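You operate a simulated robot arm through the tools that you are given. There is no shell and no other tool.

You run a simulated robot arm. Do the job below in one go: nothing can be reset, and whatever is moved stays where it is left.

JOB
Drain the wash tray, wipe out the sludge and refill it.
Fine: tray drain tap open till it is empty, then closed; wipe with the white pad and put it back; pump clean fluid about up to the red line. What is to be rubbed or washed off counts as gone when no trace of it is left.

It is judged by the outcome, as a careful person would: the job done as asked, and still so three seconds after it is handed in. It fails if anything else is knocked over, pushed out of place, dropped, spilled or broken.

ROBOT AND FRAMES
A 6-joint arm with a two-finger gripper, fixed in place. Base frame: the origin is at the foot of the arm, x ahead of it, y to its left, z up. Lengths are in m, angles in degrees, forces in N, time in s.
Its first joint turns from -166.0 to 166.0 degrees. Payload 3.43 kg.
The TCP is the grasp point between the finger pads, 0.02 m short of the fingertips. In the tool frame z runs along the fingers and y along their closing line. The gripper opens to 0.19 m. The gripper's body begins 0.248 m behind the TCP.
Orientation is that of the tool frame in the base frame, as a unit quaternion [w, x, y, z]. With the fingers straight down and closing along the base's y, the tool's x points along the base's -x, its y along +y and its z along -z.

CONTROLS
- The arm moves only by the tool send_rows. Its argument "moves" is a list of rows, each an object of numbers (a shift or turn left out is 0, a gripper value left out holds the last): "dx", "dy", "dz": the shift along the tool's x, y, z in m; "rx", "ry", "rz": the turn, a rotation vector about the tool's x, y, z in degrees; "grip": the finger opening in m, from 0 to 0.19. In form: [{"dx": .., "dy": .., "dz": .., "rx": .., "ry": .., "rz": .., "grip": ..}, ...]. A call has 1 to 20 rows; each row shifts and turns the commanded pose from where the row before left it, along the tool's axes as they then stand. A row lasts 0.2 s, in which the tool goes at most 0.05 m and 8.6 degrees; a call with a longer step from one row to the next is refused whole, and so is a gripper value outside its range. A pose out of reach is approached as far as the arm can. The call stops where the force on the tool passes 40 N (or 10 N more than at its start, if that is more) or the arm is blocked; 0.2 s more then pass. Each finger travels about 0.045 m/s and halts on what it meets, pressing with about 39 N; the grip force reading is that of the motor and also rises with nothing between the fingers. The clock runs only during rows and for 0.2 s after the last one: add rows that do not move to give the fingers time. It gives the time, the measured TCP pose, the force on the tool (base axes), the opening and the grip force at its end, in the units of the frame above (readings bear some noise), with the torque about the TCP (base axes, N m) and any sound that the robot's microphone picked up.
- Cameras (640 x 400 px; columns grow to the right, rows downward): "scene" is fixed at [0.2183, 0.6495, 1.4895]; the picture's right is [-0.64, -0.77, 0.00], its down [-0.47, 0.39, -0.79] and it looks along [0.61, -0.50, -0.62] (base axes); focal length 240 px, centre (320, 200). "wrist" rides on the gripper at [0.07, -0.008, -0.288] in the tool frame; the picture's right is [0.12, 0.99, 0.00], its down [-0.96, 0.12, -0.25] and it looks along [-0.25, 0.03, 0.97] (tool axes); focal length 261 px, centre (320, 200). There is no depth. A picture from a camera that has moved, and an enlarged one, comes with that camera's place and axes in the base frame and with its lens.
- grab_frame(camera): a new picture of that camera. The clock stands still meanwhile.
- move_column(by): slides the trunk up (or, below 0, down) by that many m; the arm rides with it, the base frame stays. It gives what a move gives, with no picture.
- inspect(camera, box): a new picture of the part [left, top, right, bottom] of that camera's present view, enlarged. The clock stands still meanwhile.
- close_job(): hands the job in; it is judged then, once.

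Nothing tells you positions but the pictures and the camera data. Unless the task says otherwise, let go and move clear before handing in.

The tools are called after ">>>" by a JSON object that holds its "name" and its "arguments". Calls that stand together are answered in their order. send_rows: Moves the arm, as the interface text tells. Its arguments: {"type":"object","properties":{"moves":{"type":"array","items":{"type":"object","properties":{"dx":{"type":"number"},"dy":{"type":"number"},"dz":{"type":"number"},"rx":{"type":"number"},"ry":{"type":"number"},"rz":{"type":"number"},"grip":{"type":"number"}}}}},"required":["moves"]} The other tools are called the same way: move_column (by) slides the trunk up or down; grab_frame (camera) takes a picture; inspect (camera, box) takes an enlarged picture of a part of a camera's view; close_job () hands the job in.

At the start:

```text
time: 0.0
position: [0.5395, 0.2374, 1.3385]
orientation: [0.0, 0.001, 1.0, 0.0]
contact_force: [0.5, -0.6, 0.7]
torque: [0.01, 0.01, 0.01]
opening: 0.1902
gripper_force: 0.1
trunk travel left (down, up): [-0.175, 0.065]
```

scene: 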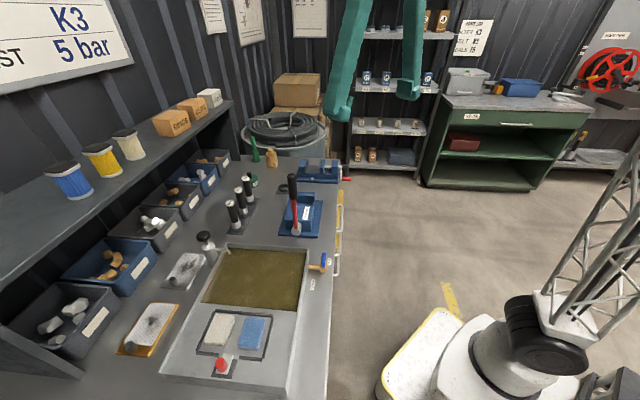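
wrist: 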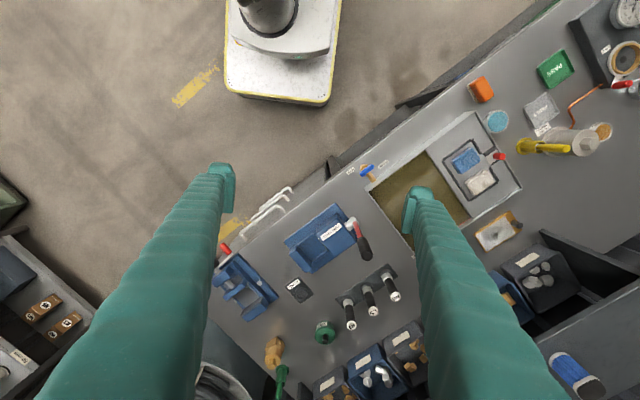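

I see a bench with a wash tray full of brown fluid, a blue-handled tap on its front edge, white and blue pads on a holder, and a red button or pump near it. I'll look closer before moving.

>>> {"name": "inspect", "arguments": {"camera": "scene", "box": [150, 220, 350, 400]}}

>>> {"name": "inspect", "arguments": {"camera": "wrist", "box": [340, 60, 640, 260]}}

>>> {"name": "inspect", "arguments": {"camera": "scene", "box": [290, 240, 350, 300]}}

```text
2.22 times, centred on (250, 310) of scene
camera zoom: at [0.2183, 0.6495, 1.4895], right [-0.64, -0.77, 0.0], down [-0.47, 0.39, -0.79], along [0.61, -0.5, -0.62], focal length 533 px, centre (476, -44)
```

zoom: 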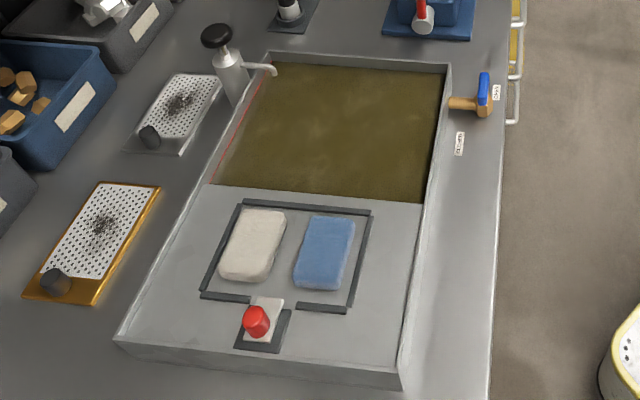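

```text
2.00 times, centred on (490, 160) of wrist
camera zoom: at [0.4673, 0.2288, 1.627], right [-0.12, 0.99, 0.0], down [0.96, 0.12, 0.25], along [0.25, 0.03, -0.97], focal length 521 px, centre (-20, 280)
```

zoom: 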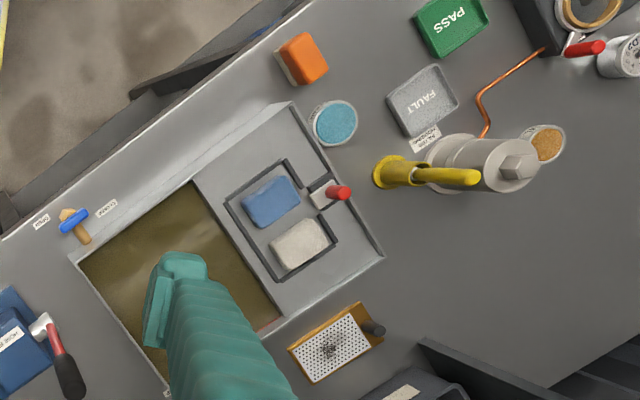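

```text
6.67 times, centred on (320, 270) of scene
camera zoom: at [0.2183, 0.6495, 1.4895], right [-0.64, -0.77, 0.0], down [-0.47, 0.39, -0.79], along [0.61, -0.5, -0.62], focal length 1598 px, centre (320, -267)
```

zoom: 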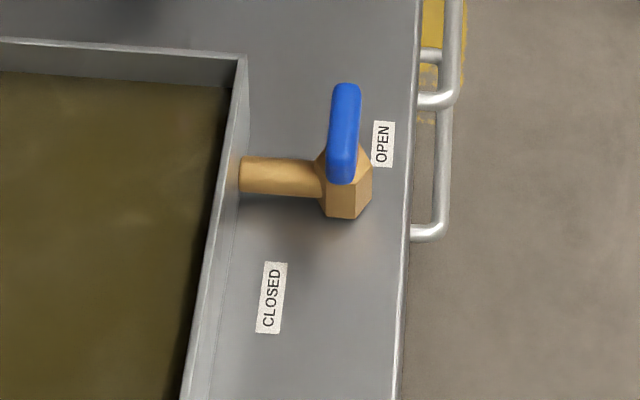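

The bench runs diagonally (about -52° in the base frame), and the tap looks to be near (0.55, 0.35) at about z 0.93. I'll move the wrist camera over the tap for a closer view, staying high.

>>> {"name": "send_rows", "arguments": {"moves": [{"dy": 0.03, "dz": 0.035}, {"dy": 0.03, "dz": 0.035}, {"dy": 0.03, "dz": 0.035}, {"dy": 0.03, "dz": 0.035}, {}]}}

>>> {"name": "grab_frame", "arguments": {"camera": "wrist"}}

>>> {"name": "inspect", "arguments": {"camera": "wrist", "box": [230, 130, 410, 260]}}

```text
time: 1.2
position: [0.5375, 0.3574, 1.1992]
orientation: [0.0, 0.0, 1.0, 0.0]
contact_force: [-0.4, 0.5, 0.8]
torque: [0.01, 0.05, 0.04]
opening: 0.1902
gripper_force: 0.1
trunk travel left (down, up): [-0.175, 0.065]
```

```text
taken
camera wrist: at [0.4669, 0.348, 1.4872], right [-0.12, 0.99, 0.0], down [0.96, 0.12, 0.25], along [0.25, 0.03, -0.97], focal length 261 px, centre (320, 200)
```

wrist: 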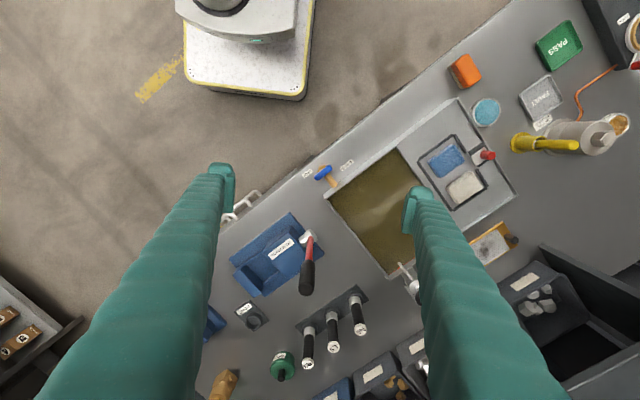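

```text
3.08 times, centred on (320, 195) of wrist
camera zoom: at [0.4669, 0.348, 1.4872], right [-0.12, 0.99, 0.0], down [0.96, 0.12, 0.25], along [0.25, 0.03, -0.97], focal length 802 px, centre (320, 215)
```

zoom: 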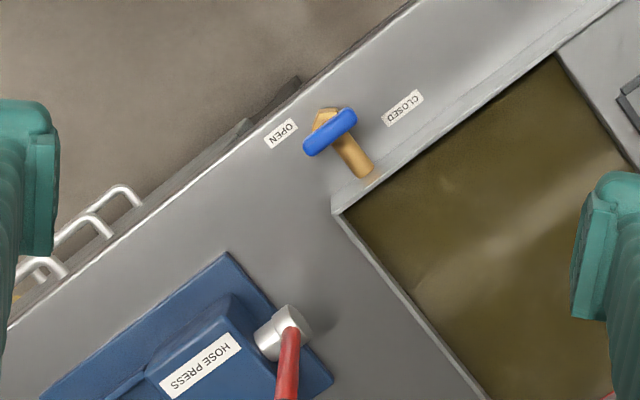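

The handle is a small blue bar along the bench, with OPEN and CLOSED labels on opposite sides. I need closer views to tell how it pivots, so I'm descending to about z 1.06 over it.

>>> {"name": "send_rows", "arguments": {"moves": [{"dx": -0.004, "dy": 0.003, "dz": 0.045}, {"dx": -0.004, "dy": 0.003, "dz": 0.045}, {"dx": -0.003, "dy": 0.002, "dz": 0.045}, {}]}}

>>> {"name": "inspect", "arguments": {"camera": "wrist", "box": [240, 80, 400, 240]}}

>>> {"name": "grab_frame", "arguments": {"camera": "scene"}}

```text
time: 2.2
position: [0.5498, 0.3659, 1.0627]
orientation: [0.001, 0.0, 1.0, -0.001]
contact_force: [-0.3, 0.2, 0.7]
torque: [0.01, 0.02, 0.01]
opening: 0.1901
gripper_force: 0.0
trunk travel left (down, up): [-0.175, 0.065]
```

```text
2.50 times, centred on (320, 160) of wrist
camera zoom: at [0.4786, 0.3562, 1.3514], right [-0.12, 0.99, 0.0], down [0.96, 0.12, 0.25], along [0.25, 0.03, -0.97], focal length 652 px, centre (320, 300)
```

zoom: 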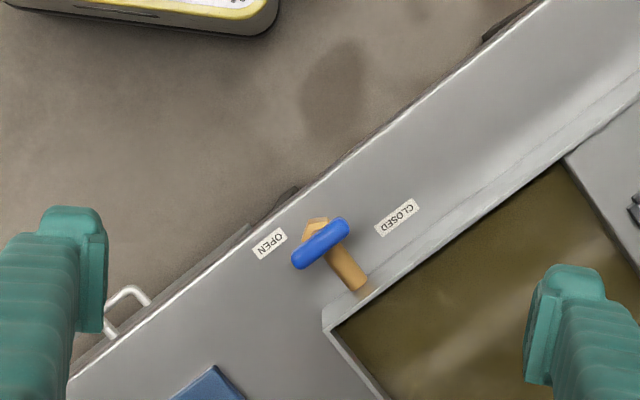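

```text
taken
```

scene: 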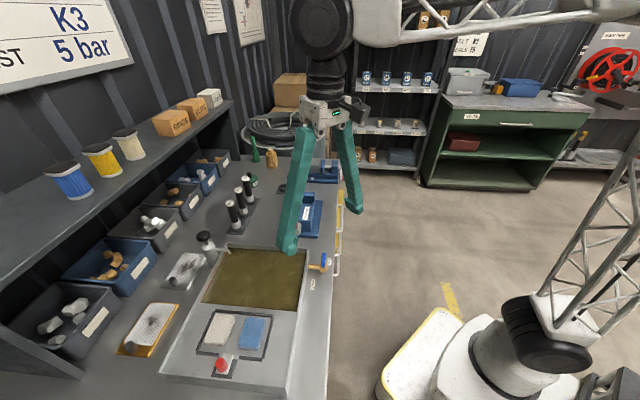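

From straight above I can't judge the heights, so I'll back off and tilt the tool about 45° to see the tap from the side.

>>> {"name": "send_rows", "arguments": {"moves": [{"dx": 0.04}, {"dx": 0.04}, {"dx": 0.02}, {"ry": -8}, {"ry": -8}, {"ry": -8}, {"ry": -8}, {"ry": -8}, {"ry": -5}, {}]}}

>>> {"name": "grab_frame", "arguments": {"camera": "wrist"}}

>>> {"name": "inspect", "arguments": {"camera": "wrist", "box": [240, 100, 400, 260]}}

```text
time: 4.4
position: [0.4497, 0.3644, 1.0629]
orientation: [0.384, 0.0, 0.923, 0.0]
contact_force: [0.0, -0.2, -0.5]
torque: [-0.03, -0.02, -0.02]
opening: 0.1898
gripper_force: 0.0
trunk travel left (down, up): [-0.175, 0.065]
```

```text
taken
camera wrist: at [0.1953, 0.3564, 1.2178], right [-0.08, 0.99, -0.08], down [0.5, 0.11, 0.86], along [0.86, 0.03, -0.51], focal length 261 px, centre (320, 200)
```

wrist: 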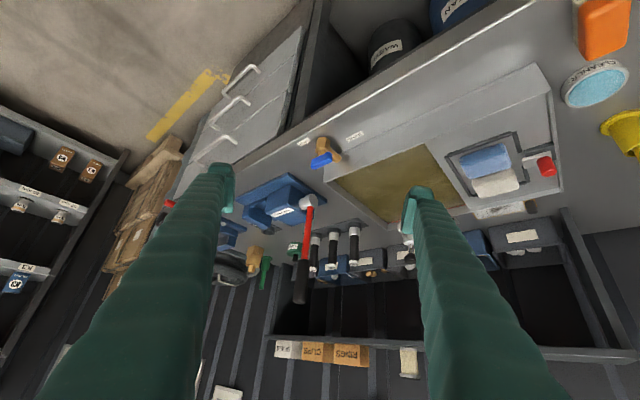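

```text
2.50 times, centred on (320, 180) of wrist
camera zoom: at [0.1953, 0.3564, 1.2178], right [-0.08, 0.99, -0.08], down [0.5, 0.11, 0.86], along [0.86, 0.03, -0.51], focal length 652 px, centre (320, 250)
```

zoom: 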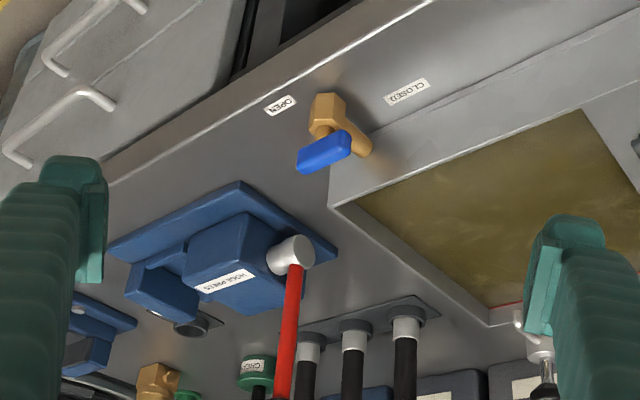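

The bar sits on a stem above the brass body. I'll zoom in further on how it is mounted.

>>> {"name": "inspect", "arguments": {"camera": "wrist", "box": [300, 125, 350, 175]}}

>>> {"name": "inspect", "arguments": {"camera": "scene", "box": [305, 245, 345, 285]}}

```text
8.00 times, centred on (325, 150) of wrist
camera zoom: at [0.1953, 0.3564, 1.2178], right [-0.08, 0.99, -0.08], down [0.5, 0.11, 0.86], along [0.86, 0.03, -0.51], focal length 2085 px, centre (280, 600)
```

zoom: 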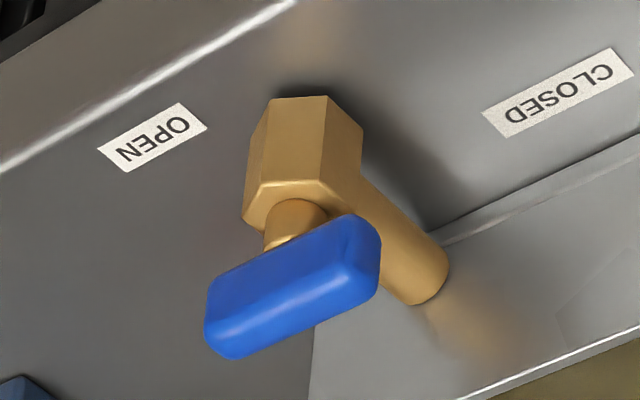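

```text
10.00 times, centred on (325, 265) of scene
camera zoom: at [0.2183, 0.6495, 1.4895], right [-0.64, -0.77, 0.0], down [-0.47, 0.39, -0.79], along [0.61, -0.5, -0.62], focal length 2397 px, centre (270, -450)
```

zoom: 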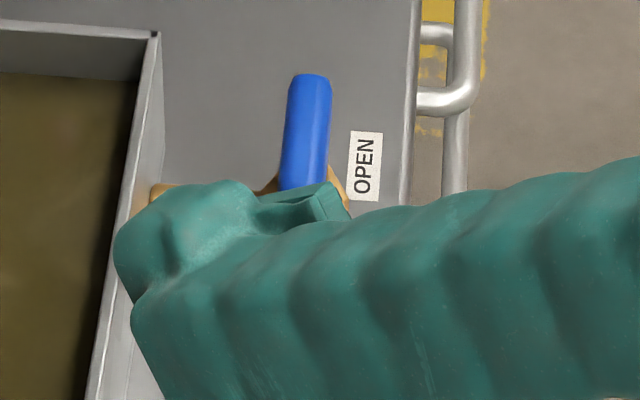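

The handle is a T-bar on a vertical stem, centred at (0.5485, 0.3646, 0.934) and lying along the bench at about 131°, with the bench top near z 0.885. I'll untilt, yaw so the fingers close across the bar, and narrow the opening so I don't touch the tray rim.

>>> {"name": "send_rows", "arguments": {"moves": [{"ry": 8, "grip": 0.04}, {"ry": 8}, {"ry": 8}, {"ry": 8}, {"ry": 8}, {"ry": 5.2}, {"rz": 8}, {"rz": 8}, {"rz": 8}, {"rz": 8}, {"rz": 8}, {"rz": 8}, {"rz": 1}, {}]}}

```text
time: 7.4
position: [0.45, 0.3652, 1.0637]
orientation: [-0.001, 0.415, 0.91, -0.001]
contact_force: [-0.8, 0.3, 0.2]
torque: [-0.03, -0.01, 0.01]
opening: 0.0401
gripper_force: 0.0
trunk travel left (down, up): [-0.175, 0.065]
```

>>> {"name": "send_rows", "arguments": {"moves": [{"dx": -0.0323, "dy": 0.0372}, {"dx": -0.0323, "dy": 0.0372}, {}]}}

>>> {"name": "grab_frame", "arguments": {"camera": "wrist"}}

>>> {"name": "inspect", "arguments": {"camera": "wrist", "box": [270, 120, 370, 220]}}

>>> {"name": "inspect", "arguments": {"camera": "scene", "box": [285, 220, 355, 290]}}

```text
time: 8.2
position: [0.5503, 0.3658, 1.0628]
orientation: [-0.002, 0.415, 0.91, -0.001]
contact_force: [0.4, -0.5, -0.2]
torque: [-0.03, -0.01, 0.04]
opening: 0.0402
gripper_force: 0.1
trunk travel left (down, up): [-0.175, 0.065]
```

```text
taken
camera wrist: at [0.4958, 0.4124, 1.3514], right [0.67, 0.74, 0.0], down [0.72, -0.65, 0.25], along [0.18, -0.17, -0.97], focal length 261 px, centre (320, 200)
```

wrist: 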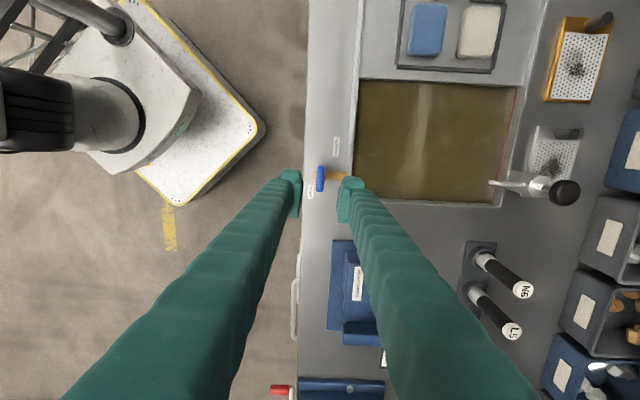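

```text
4.00 times, centred on (320, 170) of wrist
camera zoom: at [0.4958, 0.4124, 1.3514], right [0.67, 0.74, 0.0], down [0.72, -0.65, 0.25], along [0.18, -0.17, -0.97], focal length 1043 px, centre (320, 320)
```

zoom: 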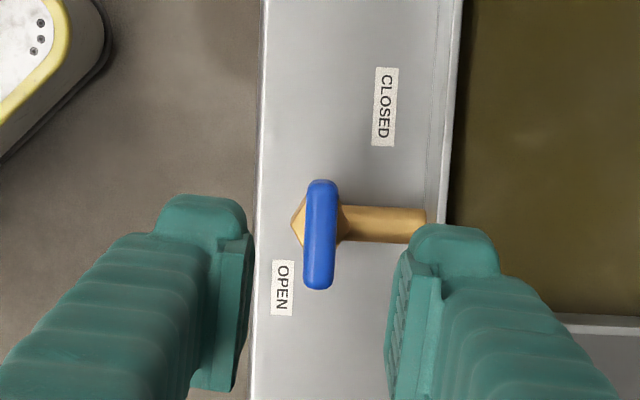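

```text
5.71 times, centred on (320, 255) of scene
camera zoom: at [0.2183, 0.6495, 1.4895], right [-0.64, -0.77, 0.0], down [-0.47, 0.39, -0.79], along [0.61, -0.5, -0.62], focal length 1370 px, centre (320, -114)
```

zoom: 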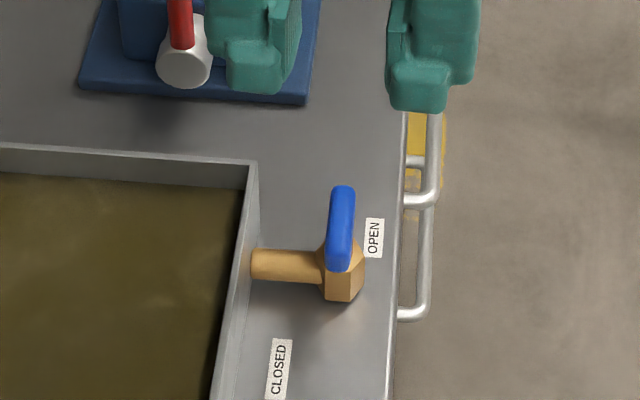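

The camera now lines up with the bench: cross direction about 48°, long direction about -42°. I'll yaw back 7°, descend over the bar and grip it.

>>> {"name": "send_rows", "arguments": {"moves": [{"rz": -7, "grip": 0.034}, {"dx": 0.0, "dy": -0.0017, "dz": 0.03}, {"dz": 0.03}, {"dz": 0.03}, {"dz": 0.03}, {}]}}

>>> {"name": "inspect", "arguments": {"camera": "wrist", "box": [270, 120, 370, 220]}}

>>> {"name": "inspect", "arguments": {"camera": "scene", "box": [285, 220, 355, 290]}}

```text
time: 9.6
position: [0.5472, 0.3661, 0.9441]
orientation: [-0.001, 0.358, 0.934, 0.001]
contact_force: [-1.9, -2.6, 22.9]
torque: [0.52, -0.97, -0.02]
opening: 0.0335
gripper_force: 0.0
trunk travel left (down, up): [-0.175, 0.065]
```

```text
4.00 times, centred on (320, 170) of wrist
camera zoom: at [0.4882, 0.4048, 1.2321], right [0.58, 0.82, 0.0], down [0.79, -0.56, 0.25], along [0.2, -0.14, -0.97], focal length 1043 px, centre (320, 320)
```

zoom: 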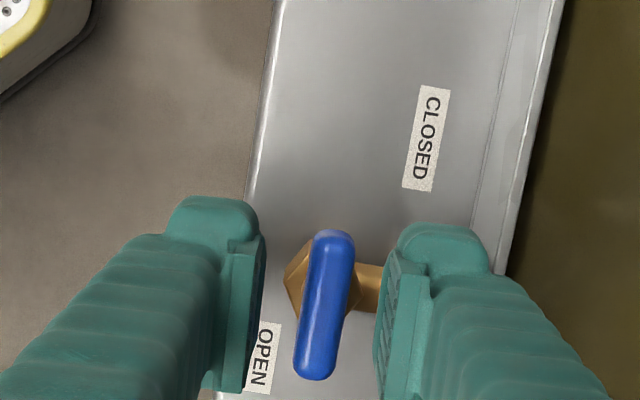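

```text
5.71 times, centred on (320, 255) of scene
camera zoom: at [0.2183, 0.6495, 1.4895], right [-0.64, -0.77, 0.0], down [-0.47, 0.39, -0.79], along [0.61, -0.5, -0.62], focal length 1370 px, centre (320, -114)
```

zoom: 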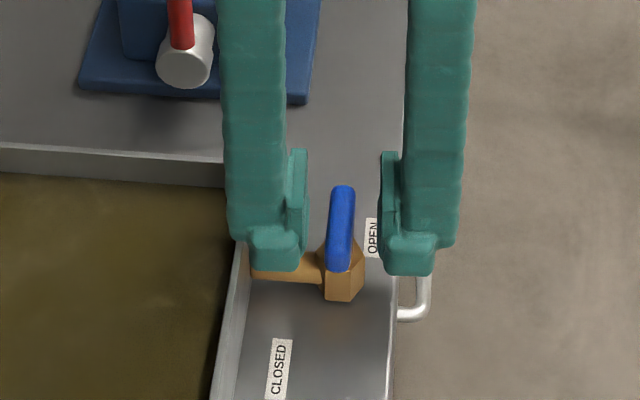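

There is light contact (23 N upward), probably the outer side of the tray-side finger on the tray rim. I'll lift 5 mm and close on the bar, which moves the finger inward.

>>> {"name": "send_rows", "arguments": {"moves": [{"dz": -0.005}, {"grip": 0.0}, {}, {}, {}]}}

>>> {"name": "inspect", "arguments": {"camera": "scene", "box": [285, 220, 355, 290]}}

```text
time: 10.8
position: [0.5478, 0.3654, 0.9465]
orientation: [-0.001, 0.359, 0.933, -0.001]
contact_force: [12.2, 12.3, -12.3]
torque: [0.05, -0.14, -0.02]
opening: 0.0123
gripper_force: 45.6
trunk travel left (down, up): [-0.175, 0.065]
```

```text
5.71 times, centred on (320, 255) of scene
camera zoom: at [0.2183, 0.6495, 1.4895], right [-0.64, -0.77, 0.0], down [-0.47, 0.39, -0.79], along [0.61, -0.5, -0.62], focal length 1370 px, centre (320, -114)
```

zoom: 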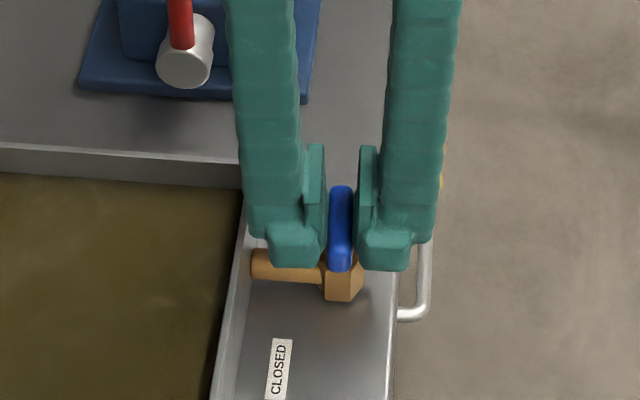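

The bar is gripped at 12 mm. I'll centre slightly toward the tray and try turning counter-clockwise in small steps, watching the torque.

>>> {"name": "send_rows", "arguments": {"moves": [{"dy": 0.001}, {"rz": -5}, {"rz": -5}, {}]}}

```text
time: 11.8
position: [0.5476, 0.3658, 0.9473]
orientation: [-0.002, 0.276, 0.961, 0.0]
contact_force: [2.4, 6.7, -26.3]
torque: [0.01, -0.08, 0.01]
opening: 0.012
gripper_force: 44.5
trunk travel left (down, up): [-0.175, 0.065]
```

It turns freely counter-clockwise. I'll ease the vertical load slightly and carry on.

>>> {"name": "send_rows", "arguments": {"moves": [{"dz": 0.0008, "rz": -6}, {"rz": -8}, {"rz": -8}, {}]}}

>>> {"name": "inspect", "arguments": {"camera": "scene", "box": [180, 220, 355, 320]}}

```text
time: 12.8
position: [0.5476, 0.3637, 0.9462]
orientation: [-0.003, 0.086, 0.996, 0.0]
contact_force: [-5.9, -2.6, -22.1]
torque: [0.04, 0.26, 0.0]
opening: 0.0121
gripper_force: 45.6
trunk travel left (down, up): [-0.175, 0.065]
```

```text
3.66 times, centred on (268, 270) of scene
camera zoom: at [0.2183, 0.6495, 1.4895], right [-0.64, -0.77, 0.0], down [-0.47, 0.39, -0.79], along [0.61, -0.5, -0.62], focal length 877 px, centre (512, -56)
```

zoom: 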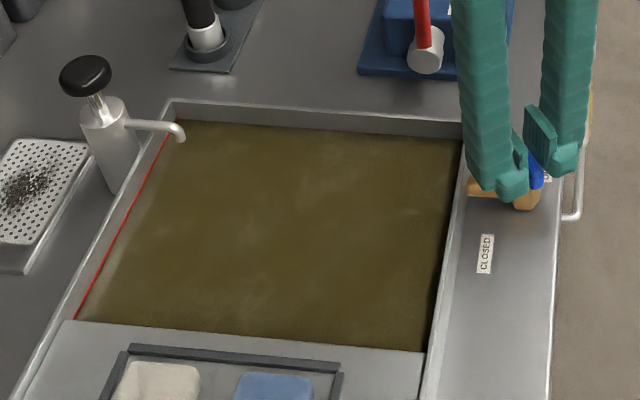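

Still free at 32°. I'll continue to about 90°.

>>> {"name": "send_rows", "arguments": {"moves": [{"dz": 0.001, "rz": -8}, {"rz": -8}, {"rz": -8}, {"rz": -8}, {"rz": -8}, {"rz": -6}, {}]}}

>>> {"name": "inspect", "arguments": {"camera": "scene", "box": [180, 220, 355, 320]}}

```text
time: 14.4
position: [0.5482, 0.3643, 0.9477]
orientation: [-0.001, -0.309, 0.951, 0.001]
contact_force: [-5.1, -15.0, 3.0]
torque: [-0.21, 0.13, -0.02]
opening: 0.012
gripper_force: 45.3
trunk travel left (down, up): [-0.175, 0.065]
```

```text
3.66 times, centred on (268, 270) of scene
camera zoom: at [0.2183, 0.6495, 1.4895], right [-0.64, -0.77, 0.0], down [-0.47, 0.39, -0.79], along [0.61, -0.5, -0.62], focal length 877 px, centre (512, -56)
```

zoom: 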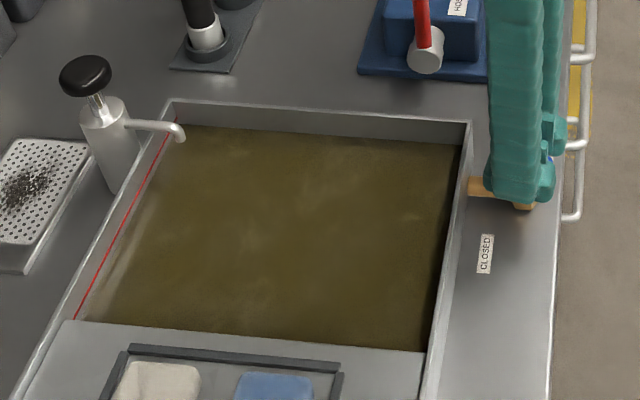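

The level is falling, so counter-clockwise opens the tap. I'll finish the quarter turn and see if there is a stop.

>>> {"name": "send_rows", "arguments": {"moves": [{"rz": -6}, {"rz": -6}, {}, {}, {}, {}, {}]}}

>>> {"name": "inspect", "arguments": {"camera": "scene", "box": [180, 220, 355, 320]}}

```text
time: 16.0
position: [0.5475, 0.3648, 0.9482]
orientation: [-0.002, -0.406, 0.914, 0.001]
contact_force: [5.0, -16.8, 11.2]
torque: [-0.17, -0.04, -1.16]
opening: 0.0127
gripper_force: 45.2
trunk travel left (down, up): [-0.175, 0.065]
```

```text
3.66 times, centred on (268, 270) of scene
camera zoom: at [0.2183, 0.6495, 1.4895], right [-0.64, -0.77, 0.0], down [-0.47, 0.39, -0.79], along [0.61, -0.5, -0.62], focal length 877 px, centre (512, -56)
```

zoom: 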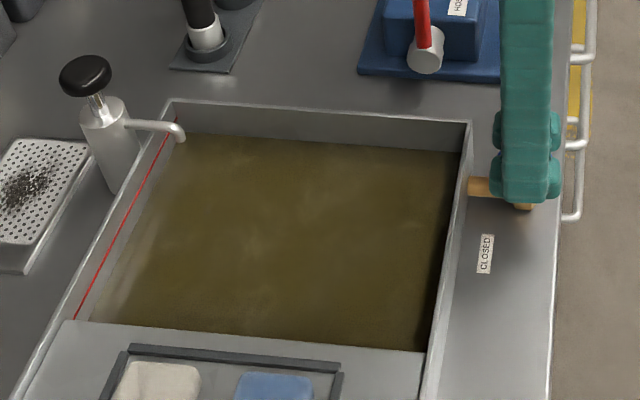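

There is a stop at the quarter turn, so the tap is fully open. I'll relax the torque slightly, hold on and let it drain.

>>> {"name": "send_rows", "arguments": {"moves": [{"rz": 2}, {}, {}, {}, {}, {}, {}, {}, {}, {}, {}, {}, {}, {}, {}, {}, {}, {}, {}, {}]}}

>>> {"name": "send_rows", "arguments": {"moves": [{}, {}, {}, {}, {}, {}, {}, {}, {}, {}, {}, {}, {}, {}, {}, {}, {}, {}, {}, {}]}}

>>> {"name": "inspect", "arguments": {"camera": "scene", "box": [180, 220, 355, 320]}}

```text
time: 20.2
position: [0.5491, 0.3651, 0.947]
orientation: [-0.001, -0.39, 0.921, 0.0]
contact_force: [13.3, -9.3, 13.3]
torque: [-0.06, -0.14, -0.52]
opening: 0.0121
gripper_force: 44.9
trunk travel left (down, up): [-0.175, 0.065]
```

```text
time: 24.4
position: [0.5489, 0.3638, 0.9463]
orientation: [-0.002, -0.391, 0.92, 0.002]
contact_force: [15.0, -21.7, 6.9]
torque: [-0.18, -0.14, -0.52]
opening: 0.012
gripper_force: 44.8
trunk travel left (down, up): [-0.175, 0.065]
```

```text
3.66 times, centred on (268, 270) of scene
camera zoom: at [0.2183, 0.6495, 1.4895], right [-0.64, -0.77, 0.0], down [-0.47, 0.39, -0.79], along [0.61, -0.5, -0.62], focal length 877 px, centre (512, -56)
```

zoom: 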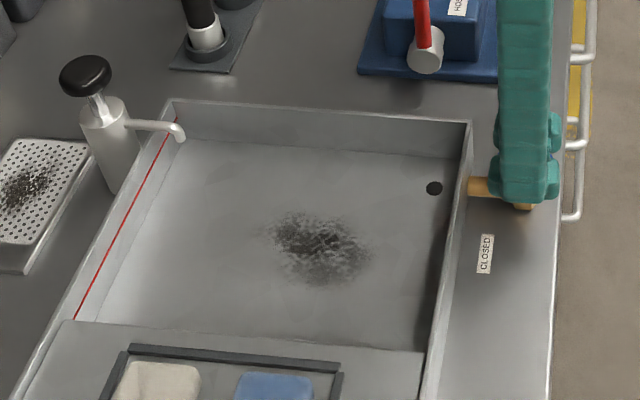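

The tray is drained, with a dark sludge patch left in the middle of the floor and a drain hole near the tap. I'll wait a little longer, then turn the tap back clockwise to closed.

>>> {"name": "send_rows", "arguments": {"moves": [{}, {}, {}, {}, {}, {}, {}, {}, {"rz": 8}, {"rz": 8}, {"rz": 8}, {"rz": 8}, {"rz": 8}, {}]}}

>>> {"name": "send_rows", "arguments": {"moves": [{"rz": 8}, {"rz": 8}, {"rz": 8}, {"rz": 8}, {"rz": 8}, {"rz": 5}, {}]}}

```text
time: 27.4
position: [0.5475, 0.3656, 0.9469]
orientation: [-0.001, -0.051, 0.999, 0.001]
contact_force: [14.2, -15.6, 8.9]
torque: [-0.13, -0.05, 0.0]
opening: 0.0119
gripper_force: 44.5
trunk travel left (down, up): [-0.175, 0.065]
```

```text
time: 29.0
position: [0.548, 0.3655, 0.9456]
orientation: [-0.003, 0.335, 0.942, 0.0]
contact_force: [21.5, -7.2, 6.3]
torque: [-0.1, -0.2, 0.0]
opening: 0.0118
gripper_force: 45.0
trunk travel left (down, up): [-0.175, 0.065]
```

>>> {"name": "send_rows", "arguments": {"moves": [{"rz": 2}, {"rz": 2}, {}]}}

```text
time: 29.8
position: [0.5486, 0.3647, 0.9465]
orientation: [-0.001, 0.366, 0.93, 0.0]
contact_force: [19.8, -1.4, 7.9]
torque: [0.04, -0.13, -0.02]
opening: 0.0119
gripper_force: 45.2
trunk travel left (down, up): [-0.175, 0.065]
```

>>> {"name": "send_rows", "arguments": {"moves": [{"rz": 2}, {"rz": 1}, {}]}}

```text
time: 30.6
position: [0.5484, 0.3664, 0.9462]
orientation: [-0.001, 0.391, 0.92, 0.0]
contact_force: [18.9, 3.1, 10.8]
torque: [0.04, -0.18, 0.5]
opening: 0.0123
gripper_force: 45.0
trunk travel left (down, up): [-0.175, 0.065]
```

The torque now opposes the turn, so the tap is back at its closed stop. I'll release, rise straight up and check it.

>>> {"name": "send_rows", "arguments": {"moves": [{"rz": -1}, {"grip": 0.03}, {}, {}, {"dz": -0.03}, {"dz": -0.05}, {"dz": -0.05}, {"dz": -0.03}, {}]}}

>>> {"name": "inspect", "arguments": {"camera": "scene", "box": [180, 220, 355, 320]}}

>>> {"name": "grab_frame", "arguments": {"camera": "wrist"}}

```text
time: 32.6
position: [0.5464, 0.3653, 1.1064]
orientation: [-0.002, 0.383, 0.924, -0.001]
contact_force: [1.3, 0.5, 0.3]
torque: [0.0, 0.0, 0.02]
opening: 0.0298
gripper_force: 0.2
trunk travel left (down, up): [-0.175, 0.065]
```

```text
3.66 times, centred on (268, 270) of scene
camera zoom: at [0.2183, 0.6495, 1.4895], right [-0.64, -0.77, 0.0], down [-0.47, 0.39, -0.79], along [0.61, -0.5, -0.62], focal length 877 px, centre (512, -56)
```

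zoom: 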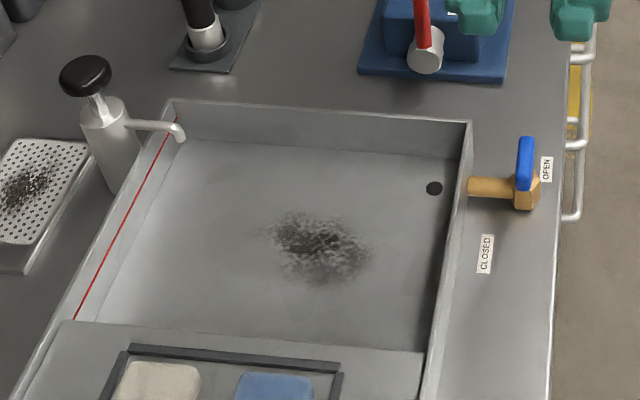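

```text
taken
camera wrist: at [0.4913, 0.4093, 1.395], right [0.62, 0.79, 0.0], down [0.76, -0.6, 0.24], along [0.19, -0.15, -0.97], focal length 261 px, centre (320, 200)
```

wrist: 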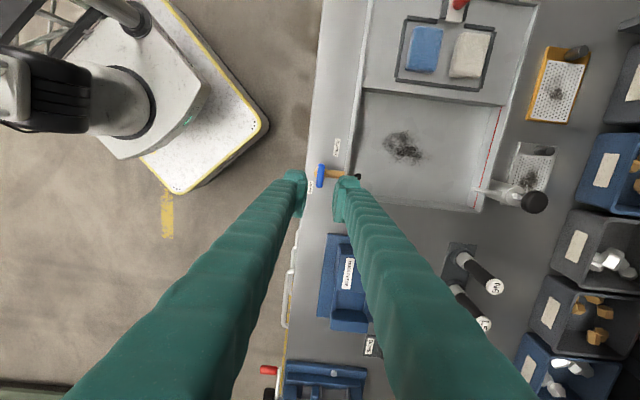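

The tap is back as it was and the tray is empty. Next I'll move over the pad holder to look closely at the pads and the red knob.

>>> {"name": "send_rows", "arguments": {"moves": [{"rz": -3, "grip": 0.12}, {"dx": 0.031, "dy": 0.0288, "dz": -0.007}, {"dx": 0.031, "dy": 0.0288, "dz": -0.007}, {"dx": 0.031, "dy": 0.0288, "dz": -0.007}, {"dx": 0.031, "dy": 0.0288, "dz": -0.007}, {"dx": 0.031, "dy": 0.0288, "dz": -0.007}, {"dx": 0.031, "dy": 0.0288, "dz": -0.007}, {"dx": 0.031, "dy": 0.0288, "dz": -0.007}, {}]}}

>>> {"name": "grab_frame", "arguments": {"camera": "wrist"}}

>>> {"name": "inspect", "arguments": {"camera": "wrist", "box": [250, 90, 390, 230]}}

>>> {"name": "inspect", "arguments": {"camera": "scene", "box": [185, 300, 285, 400]}}

```text
time: 34.6
position: [0.5222, 0.6619, 1.1544]
orientation: [-0.001, 0.358, 0.934, -0.001]
contact_force: [0.3, 0.9, -0.5]
torque: [-0.09, 0.03, -0.01]
opening: 0.12
gripper_force: 0.0
trunk travel left (down, up): [-0.175, 0.065]
```

```text
taken
camera wrist: at [0.4648, 0.702, 1.4439], right [0.58, 0.82, 0.0], down [0.79, -0.56, 0.24], along [0.2, -0.14, -0.97], focal length 261 px, centre (320, 200)
```

wrist: 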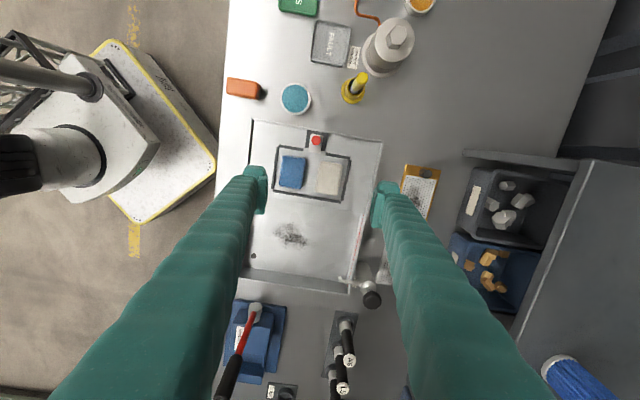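

```text
2.86 times, centred on (320, 160) of wrist
camera zoom: at [0.4648, 0.702, 1.4439], right [0.58, 0.82, 0.0], down [0.79, -0.56, 0.24], along [0.2, -0.14, -0.97], focal length 745 px, centre (320, 314)
```

zoom: 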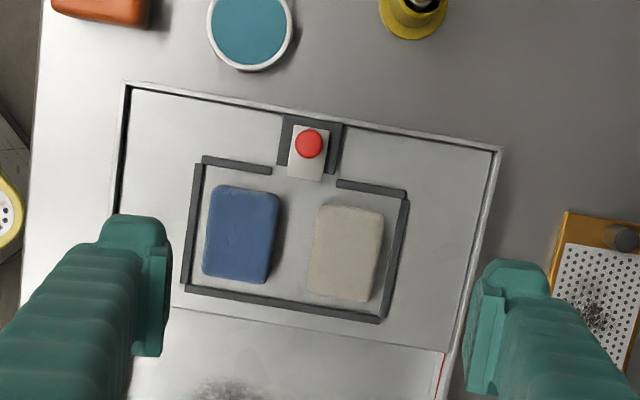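

```text
4.00 times, centred on (235, 350) of scene
camera zoom: at [0.2183, 0.6495, 1.4895], right [-0.64, -0.77, 0.0], down [-0.47, 0.39, -0.79], along [0.61, -0.5, -0.62], focal length 959 px, centre (660, -400)
```

zoom: 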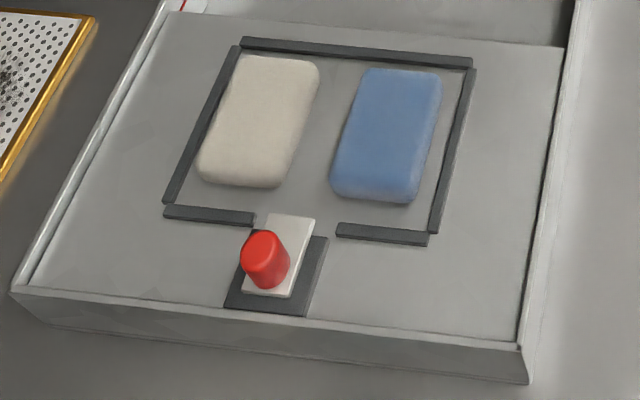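

The white pad is at about (0.547, 0.666) with its top near z 0.93, and it measures about 46×61 mm. A low frame surrounds both pads. I'll yaw 90° so the fingers close along the bench, away from the blue pad, and tilt for an oblique look at the heights.

>>> {"name": "send_rows", "arguments": {"moves": [{"rz": -8.2}, {"rz": -8.2}, {"rz": -8.2}, {"rz": -8.2}, {"rz": -8.2}, {"rz": -8.2}, {"rz": -8.2}, {"rz": -8.2}, {"rz": -8.2}, {"rz": -8.2}, {"rz": -8}, {"dx": 0.027, "dy": -0.005, "dz": 0.03}, {"dx": 0.027, "dy": -0.005, "dz": 0.03}, {"dx": 0.027, "dy": -0.005, "dz": 0.03}, {}]}}

>>> {"name": "send_rows", "arguments": {"moves": [{"ry": -8}, {"ry": -8}, {"ry": -8}, {"ry": -8}, {"ry": -8}, {}]}}

>>> {"name": "grab_frame", "arguments": {"camera": "wrist"}}

>>> {"name": "inspect", "arguments": {"camera": "wrist", "box": [270, 120, 370, 220]}}

```text
time: 37.8
position: [0.4783, 0.5892, 1.0659]
orientation: [-0.001, -0.407, 0.914, 0.0]
contact_force: [0.1, 0.0, -0.3]
torque: [0.02, 0.03, 0.05]
opening: 0.1201
gripper_force: 0.2
trunk travel left (down, up): [-0.175, 0.065]
```

```text
time: 39.2
position: [0.4782, 0.5901, 1.0655]
orientation: [0.311, -0.382, 0.859, 0.14]
contact_force: [0.0, 0.0, 0.5]
torque: [0.0, -0.01, -0.02]
opening: 0.1199
gripper_force: 0.2
trunk travel left (down, up): [-0.175, 0.065]
```

```text
taken
camera wrist: at [0.3242, 0.406, 1.2419], right [-0.8, 0.6, -0.07], down [0.3, 0.51, 0.81], along [0.52, 0.62, -0.58], focal length 261 px, centre (320, 200)
```

wrist: 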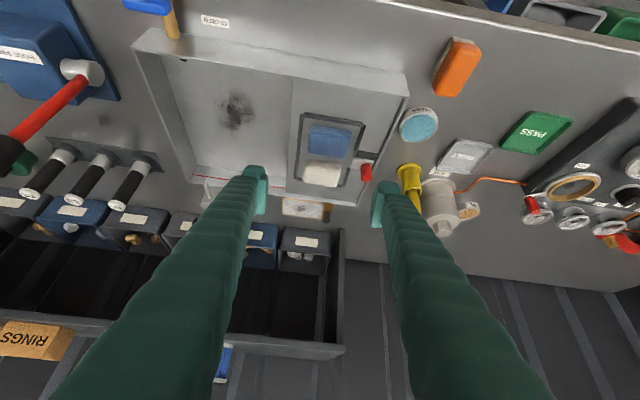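

```text
4.00 times, centred on (320, 170) of wrist
camera zoom: at [0.3242, 0.406, 1.2419], right [-0.8, 0.6, -0.07], down [0.3, 0.51, 0.81], along [0.52, 0.62, -0.58], focal length 1043 px, centre (320, 320)
```

zoom: 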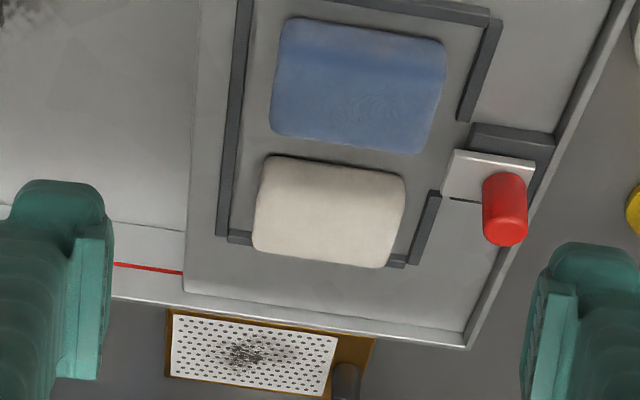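

The frame is low compared with the pads: pad top about 0.938, deck about 0.918. I'll untilt and position over the white pad, opening 0.085 along the bench and shifted 3 mm away from the red knob.

>>> {"name": "send_rows", "arguments": {"moves": [{"ry": 8, "grip": 0.085}, {"ry": 8}, {"ry": 8}, {"ry": 8}, {"ry": 8}, {"dx": -0.035, "dz": 0.01}, {"dx": -0.035, "dz": 0.01}, {"dx": -0.0346, "dy": 0.0008, "dz": 0.01}, {}]}}

>>> {"name": "inspect", "arguments": {"camera": "wrist", "box": [240, 80, 400, 240]}}

>>> {"name": "inspect", "arguments": {"camera": "scene", "box": [185, 280, 305, 400]}}

```text
time: 41.2
position: [0.5488, 0.6694, 1.0343]
orientation: [-0.002, -0.407, 0.913, 0.0]
contact_force: [0.6, 0.3, 0.9]
torque: [-0.04, 0.02, -0.01]
opening: 0.0849
gripper_force: 0.0
trunk travel left (down, up): [-0.175, 0.065]
```

```text
2.50 times, centred on (320, 160) of wrist
camera zoom: at [0.5071, 0.6102, 1.3227], right [-0.82, 0.58, 0.0], down [0.56, 0.79, 0.24], along [0.14, 0.2, -0.97], focal length 652 px, centre (320, 300)
```

zoom: 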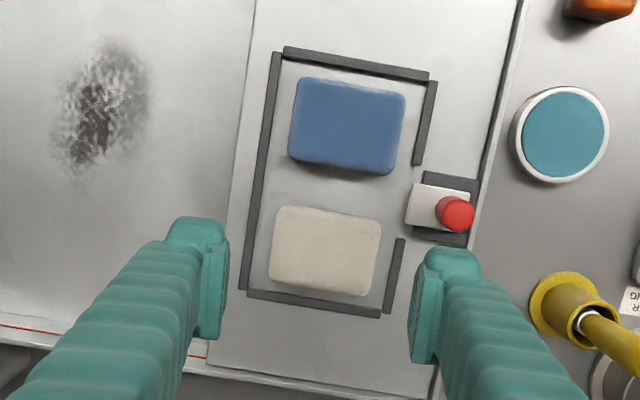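

```text
3.33 times, centred on (245, 340) of scene
camera zoom: at [0.2183, 0.6495, 1.4895], right [-0.64, -0.77, 0.0], down [-0.47, 0.39, -0.79], along [0.61, -0.5, -0.62], focal length 799 px, centre (570, -267)
```

zoom: 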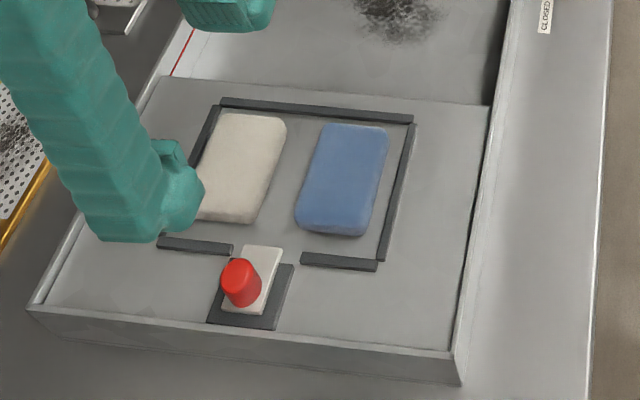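

The alignment looks good. I'll descend until the tips are near the pad top, then in small steps watching for contact with the frame.

>>> {"name": "send_rows", "arguments": {"moves": [{"dz": 0.03}, {"dz": 0.03}, {"dz": 0.015}, {}]}}

>>> {"name": "send_rows", "arguments": {"moves": [{"dz": 0.004}, {}]}}

>>> {"name": "inspect", "arguments": {"camera": "wrist", "box": [240, 80, 400, 240]}}

>>> {"name": "inspect", "arguments": {"camera": "scene", "box": [185, 280, 305, 400]}}

```text
time: 42.2
position: [0.5484, 0.669, 0.9585]
orientation: [-0.001, -0.407, 0.914, 0.0]
contact_force: [-0.6, 0.5, 0.8]
torque: [0.02, 0.02, 0.02]
opening: 0.0849
gripper_force: 0.0
trunk travel left (down, up): [-0.175, 0.065]
```

```text
time: 42.8
position: [0.548, 0.6684, 0.9544]
orientation: [-0.001, -0.407, 0.913, 0.0]
contact_force: [0.7, -0.5, 0.3]
torque: [0.0, 0.02, 0.04]
opening: 0.0847
gripper_force: 0.1
trunk travel left (down, up): [-0.175, 0.065]
```

```text
2.50 times, centred on (320, 160) of wrist
camera zoom: at [0.5066, 0.6098, 1.2443], right [-0.82, 0.58, 0.0], down [0.56, 0.79, 0.25], along [0.14, 0.2, -0.97], focal length 652 px, centre (320, 300)
```

zoom: 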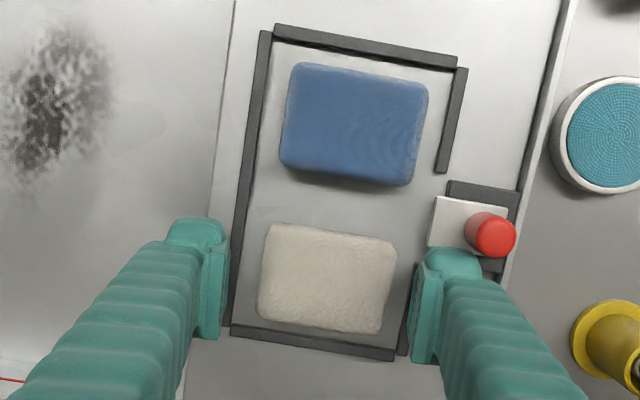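

```text
3.33 times, centred on (245, 340) of scene
camera zoom: at [0.2183, 0.6495, 1.4895], right [-0.64, -0.77, 0.0], down [-0.47, 0.39, -0.79], along [0.61, -0.5, -0.62], focal length 799 px, centre (570, -267)
```

zoom: 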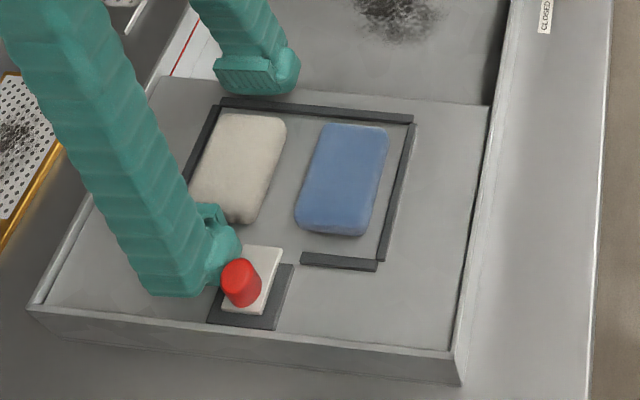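

There is no contact yet. I'll narrow the opening to 0.076, centre by 2 mm, and step down.

>>> {"name": "send_rows", "arguments": {"moves": [{"grip": 0.076, "dy": 0.002}, {}, {"dz": 0.003}, {}]}}

>>> {"name": "send_rows", "arguments": {"moves": [{"dz": 0.002}, {}]}}

>>> {"name": "send_rows", "arguments": {"moves": [{"dz": 0.002}, {}]}}

>>> {"name": "inspect", "arguments": {"camera": "wrist", "box": [240, 80, 400, 240]}}

>>> {"name": "inspect", "arguments": {"camera": "scene", "box": [185, 300, 285, 400]}}

```text
time: 43.8
position: [0.5464, 0.6696, 0.9508]
orientation: [-0.001, -0.407, 0.914, 0.0]
contact_force: [0.6, 1.5, 3.9]
torque: [0.11, 0.19, -0.07]
opening: 0.0759
gripper_force: 0.0
trunk travel left (down, up): [-0.175, 0.065]
```

```text
time: 44.4
position: [0.5463, 0.6688, 0.9528]
orientation: [0.0, -0.406, 0.914, 0.002]
contact_force: [5.0, 2.3, 24.1]
torque: [0.55, 1.08, -0.21]
opening: 0.0765
gripper_force: 0.2
trunk travel left (down, up): [-0.175, 0.065]
```

```text
time: 44.9
position: [0.5482, 0.6711, 0.9516]
orientation: [0.002, -0.407, 0.913, 0.003]
contact_force: [2.0, -2.4, 12.5]
torque: [-0.03, 0.09, -0.07]
opening: 0.0759
gripper_force: 0.1
trunk travel left (down, up): [-0.175, 0.065]
stopped in row 2: the force on the tool passed its limit at 42 N (the readings are from after the stop); the commanded pose is now the measured one
```

```text
2.50 times, centred on (320, 160) of wrist
camera zoom: at [0.5048, 0.6117, 1.2402], right [-0.82, 0.58, 0.0], down [0.56, 0.79, 0.25], along [0.14, 0.21, -0.97], focal length 652 px, centre (320, 300)
```

zoom: 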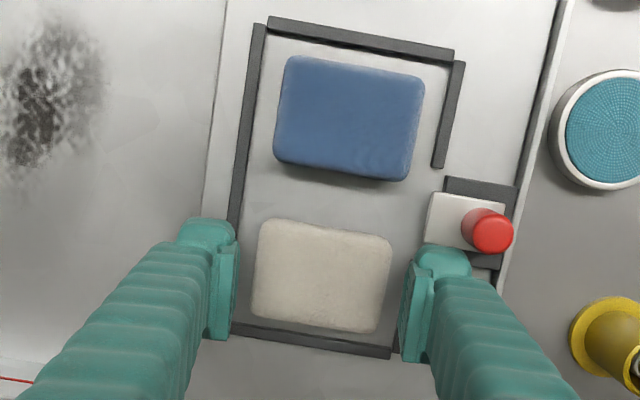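

```text
4.00 times, centred on (235, 350) of scene
camera zoom: at [0.2183, 0.6495, 1.4895], right [-0.64, -0.77, 0.0], down [-0.47, 0.39, -0.79], along [0.61, -0.5, -0.62], focal length 959 px, centre (660, -400)
```

zoom: 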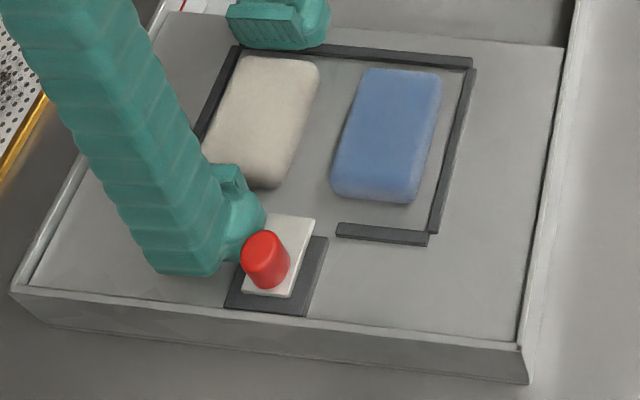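

The -b finger touched something at tip height of about 0.931, most likely the corner of the knob's plate, and nothing has moved. I'll lift, shift 7 mm away from the knob toward the bench back, and try again.

>>> {"name": "send_rows", "arguments": {"moves": [{"dz": -0.006}, {"dx": -0.007}, {}]}}

>>> {"name": "send_rows", "arguments": {"moves": [{"dz": 0.003}, {"dz": 0.002}, {}]}}

>>> {"name": "inspect", "arguments": {"camera": "wrist", "box": [240, 80, 400, 240]}}

```text
time: 45.7
position: [0.5516, 0.6773, 0.9574]
orientation: [-0.001, -0.406, 0.914, 0.001]
contact_force: [0.8, 0.7, -0.2]
torque: [-0.01, 0.05, -0.02]
opening: 0.0761
gripper_force: 0.1
trunk travel left (down, up): [-0.175, 0.065]
```

```text
time: 46.5
position: [0.5518, 0.6771, 0.9524]
orientation: [0.0, -0.407, 0.913, 0.002]
contact_force: [0.0, -0.3, -0.4]
torque: [0.02, -0.01, 0.0]
opening: 0.076
gripper_force: 0.0
trunk travel left (down, up): [-0.175, 0.065]
```

```text
2.50 times, centred on (320, 160) of wrist
camera zoom: at [0.5094, 0.6177, 1.2405], right [-0.82, 0.58, 0.0], down [0.56, 0.79, 0.25], along [0.14, 0.2, -0.97], focal length 652 px, centre (320, 300)
```

zoom: 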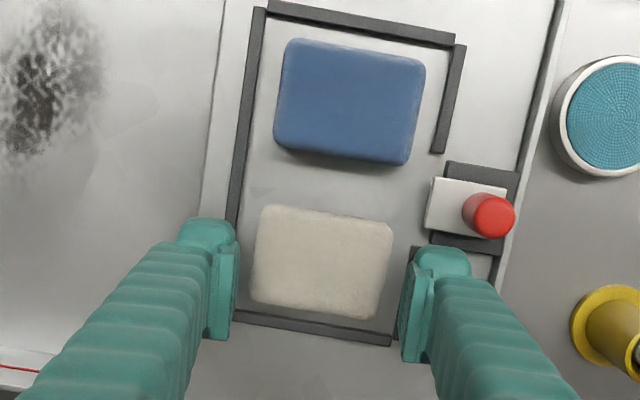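

Clear of the plate. I'll keep stepping down.

>>> {"name": "send_rows", "arguments": {"moves": [{"dz": 0.002}, {}]}}

>>> {"name": "send_rows", "arguments": {"moves": [{"dz": 0.002}, {}]}}

>>> {"name": "send_rows", "arguments": {"moves": [{"dz": 0.002}, {}]}}

```text
time: 47.1
position: [0.5526, 0.6764, 0.951]
orientation: [0.001, -0.407, 0.913, 0.003]
contact_force: [0.5, 3.4, 17.2]
torque: [-0.57, -0.66, 0.1]
opening: 0.0757
gripper_force: 0.0
trunk travel left (down, up): [-0.175, 0.065]
```

```text
time: 47.7
position: [0.552, 0.6776, 0.9522]
orientation: [0.002, -0.406, 0.914, 0.003]
contact_force: [-9.8, -10.4, 19.4]
torque: [-0.89, -0.5, -0.75]
opening: 0.0767
gripper_force: 0.3
trunk travel left (down, up): [-0.175, 0.065]
stopped in row 2: the force on the tool passed its limit at 41 N (the readings are from after the stop); the commanded pose is now the measured one
```

```text
time: 48.3
position: [0.5508, 0.6783, 0.9517]
orientation: [0.003, -0.407, 0.913, 0.003]
contact_force: [-12.3, -14.1, 21.4]
torque: [-0.97, -0.56, -0.95]
opening: 0.078
gripper_force: 1.8
trunk travel left (down, up): [-0.175, 0.065]
stopped in row 2: the force on the tool passed its limit at 41 N (the readings are from after the stop); the commanded pose is now the measured one
```

The +b finger is resting on the frame bar, so the frame top is at about 0.931. I'll back off slightly to clear it before closing on the part of the pad above the frame.

>>> {"name": "send_rows", "arguments": {"moves": [{"dz": -0.003}, {}, {"dz": 0.001}, {}]}}

>>> {"name": "inspect", "arguments": {"camera": "wrist", "box": [240, 80, 400, 240]}}

>>> {"name": "inspect", "arguments": {"camera": "scene", "box": [185, 300, 285, 400]}}

```text
time: 49.3
position: [0.5525, 0.679, 0.952]
orientation: [0.002, -0.407, 0.913, 0.003]
contact_force: [2.2, 0.5, 5.1]
torque: [-0.23, -0.23, 0.13]
opening: 0.0775
gripper_force: 1.4
trunk travel left (down, up): [-0.175, 0.065]
```

```text
2.50 times, centred on (320, 160) of wrist
camera zoom: at [0.5093, 0.6195, 1.2399], right [-0.82, 0.58, 0.0], down [0.56, 0.79, 0.25], along [0.14, 0.21, -0.97], focal length 652 px, centre (320, 300)
```

zoom: 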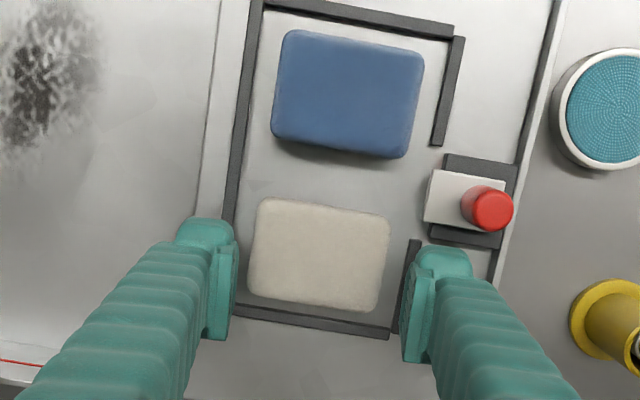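

```text
4.00 times, centred on (235, 350) of scene
camera zoom: at [0.2183, 0.6495, 1.4895], right [-0.64, -0.77, 0.0], down [-0.47, 0.39, -0.79], along [0.61, -0.5, -0.62], focal length 959 px, centre (660, -400)
```

zoom: 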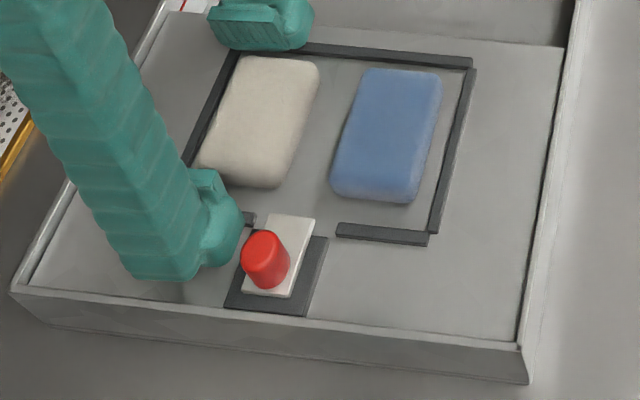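

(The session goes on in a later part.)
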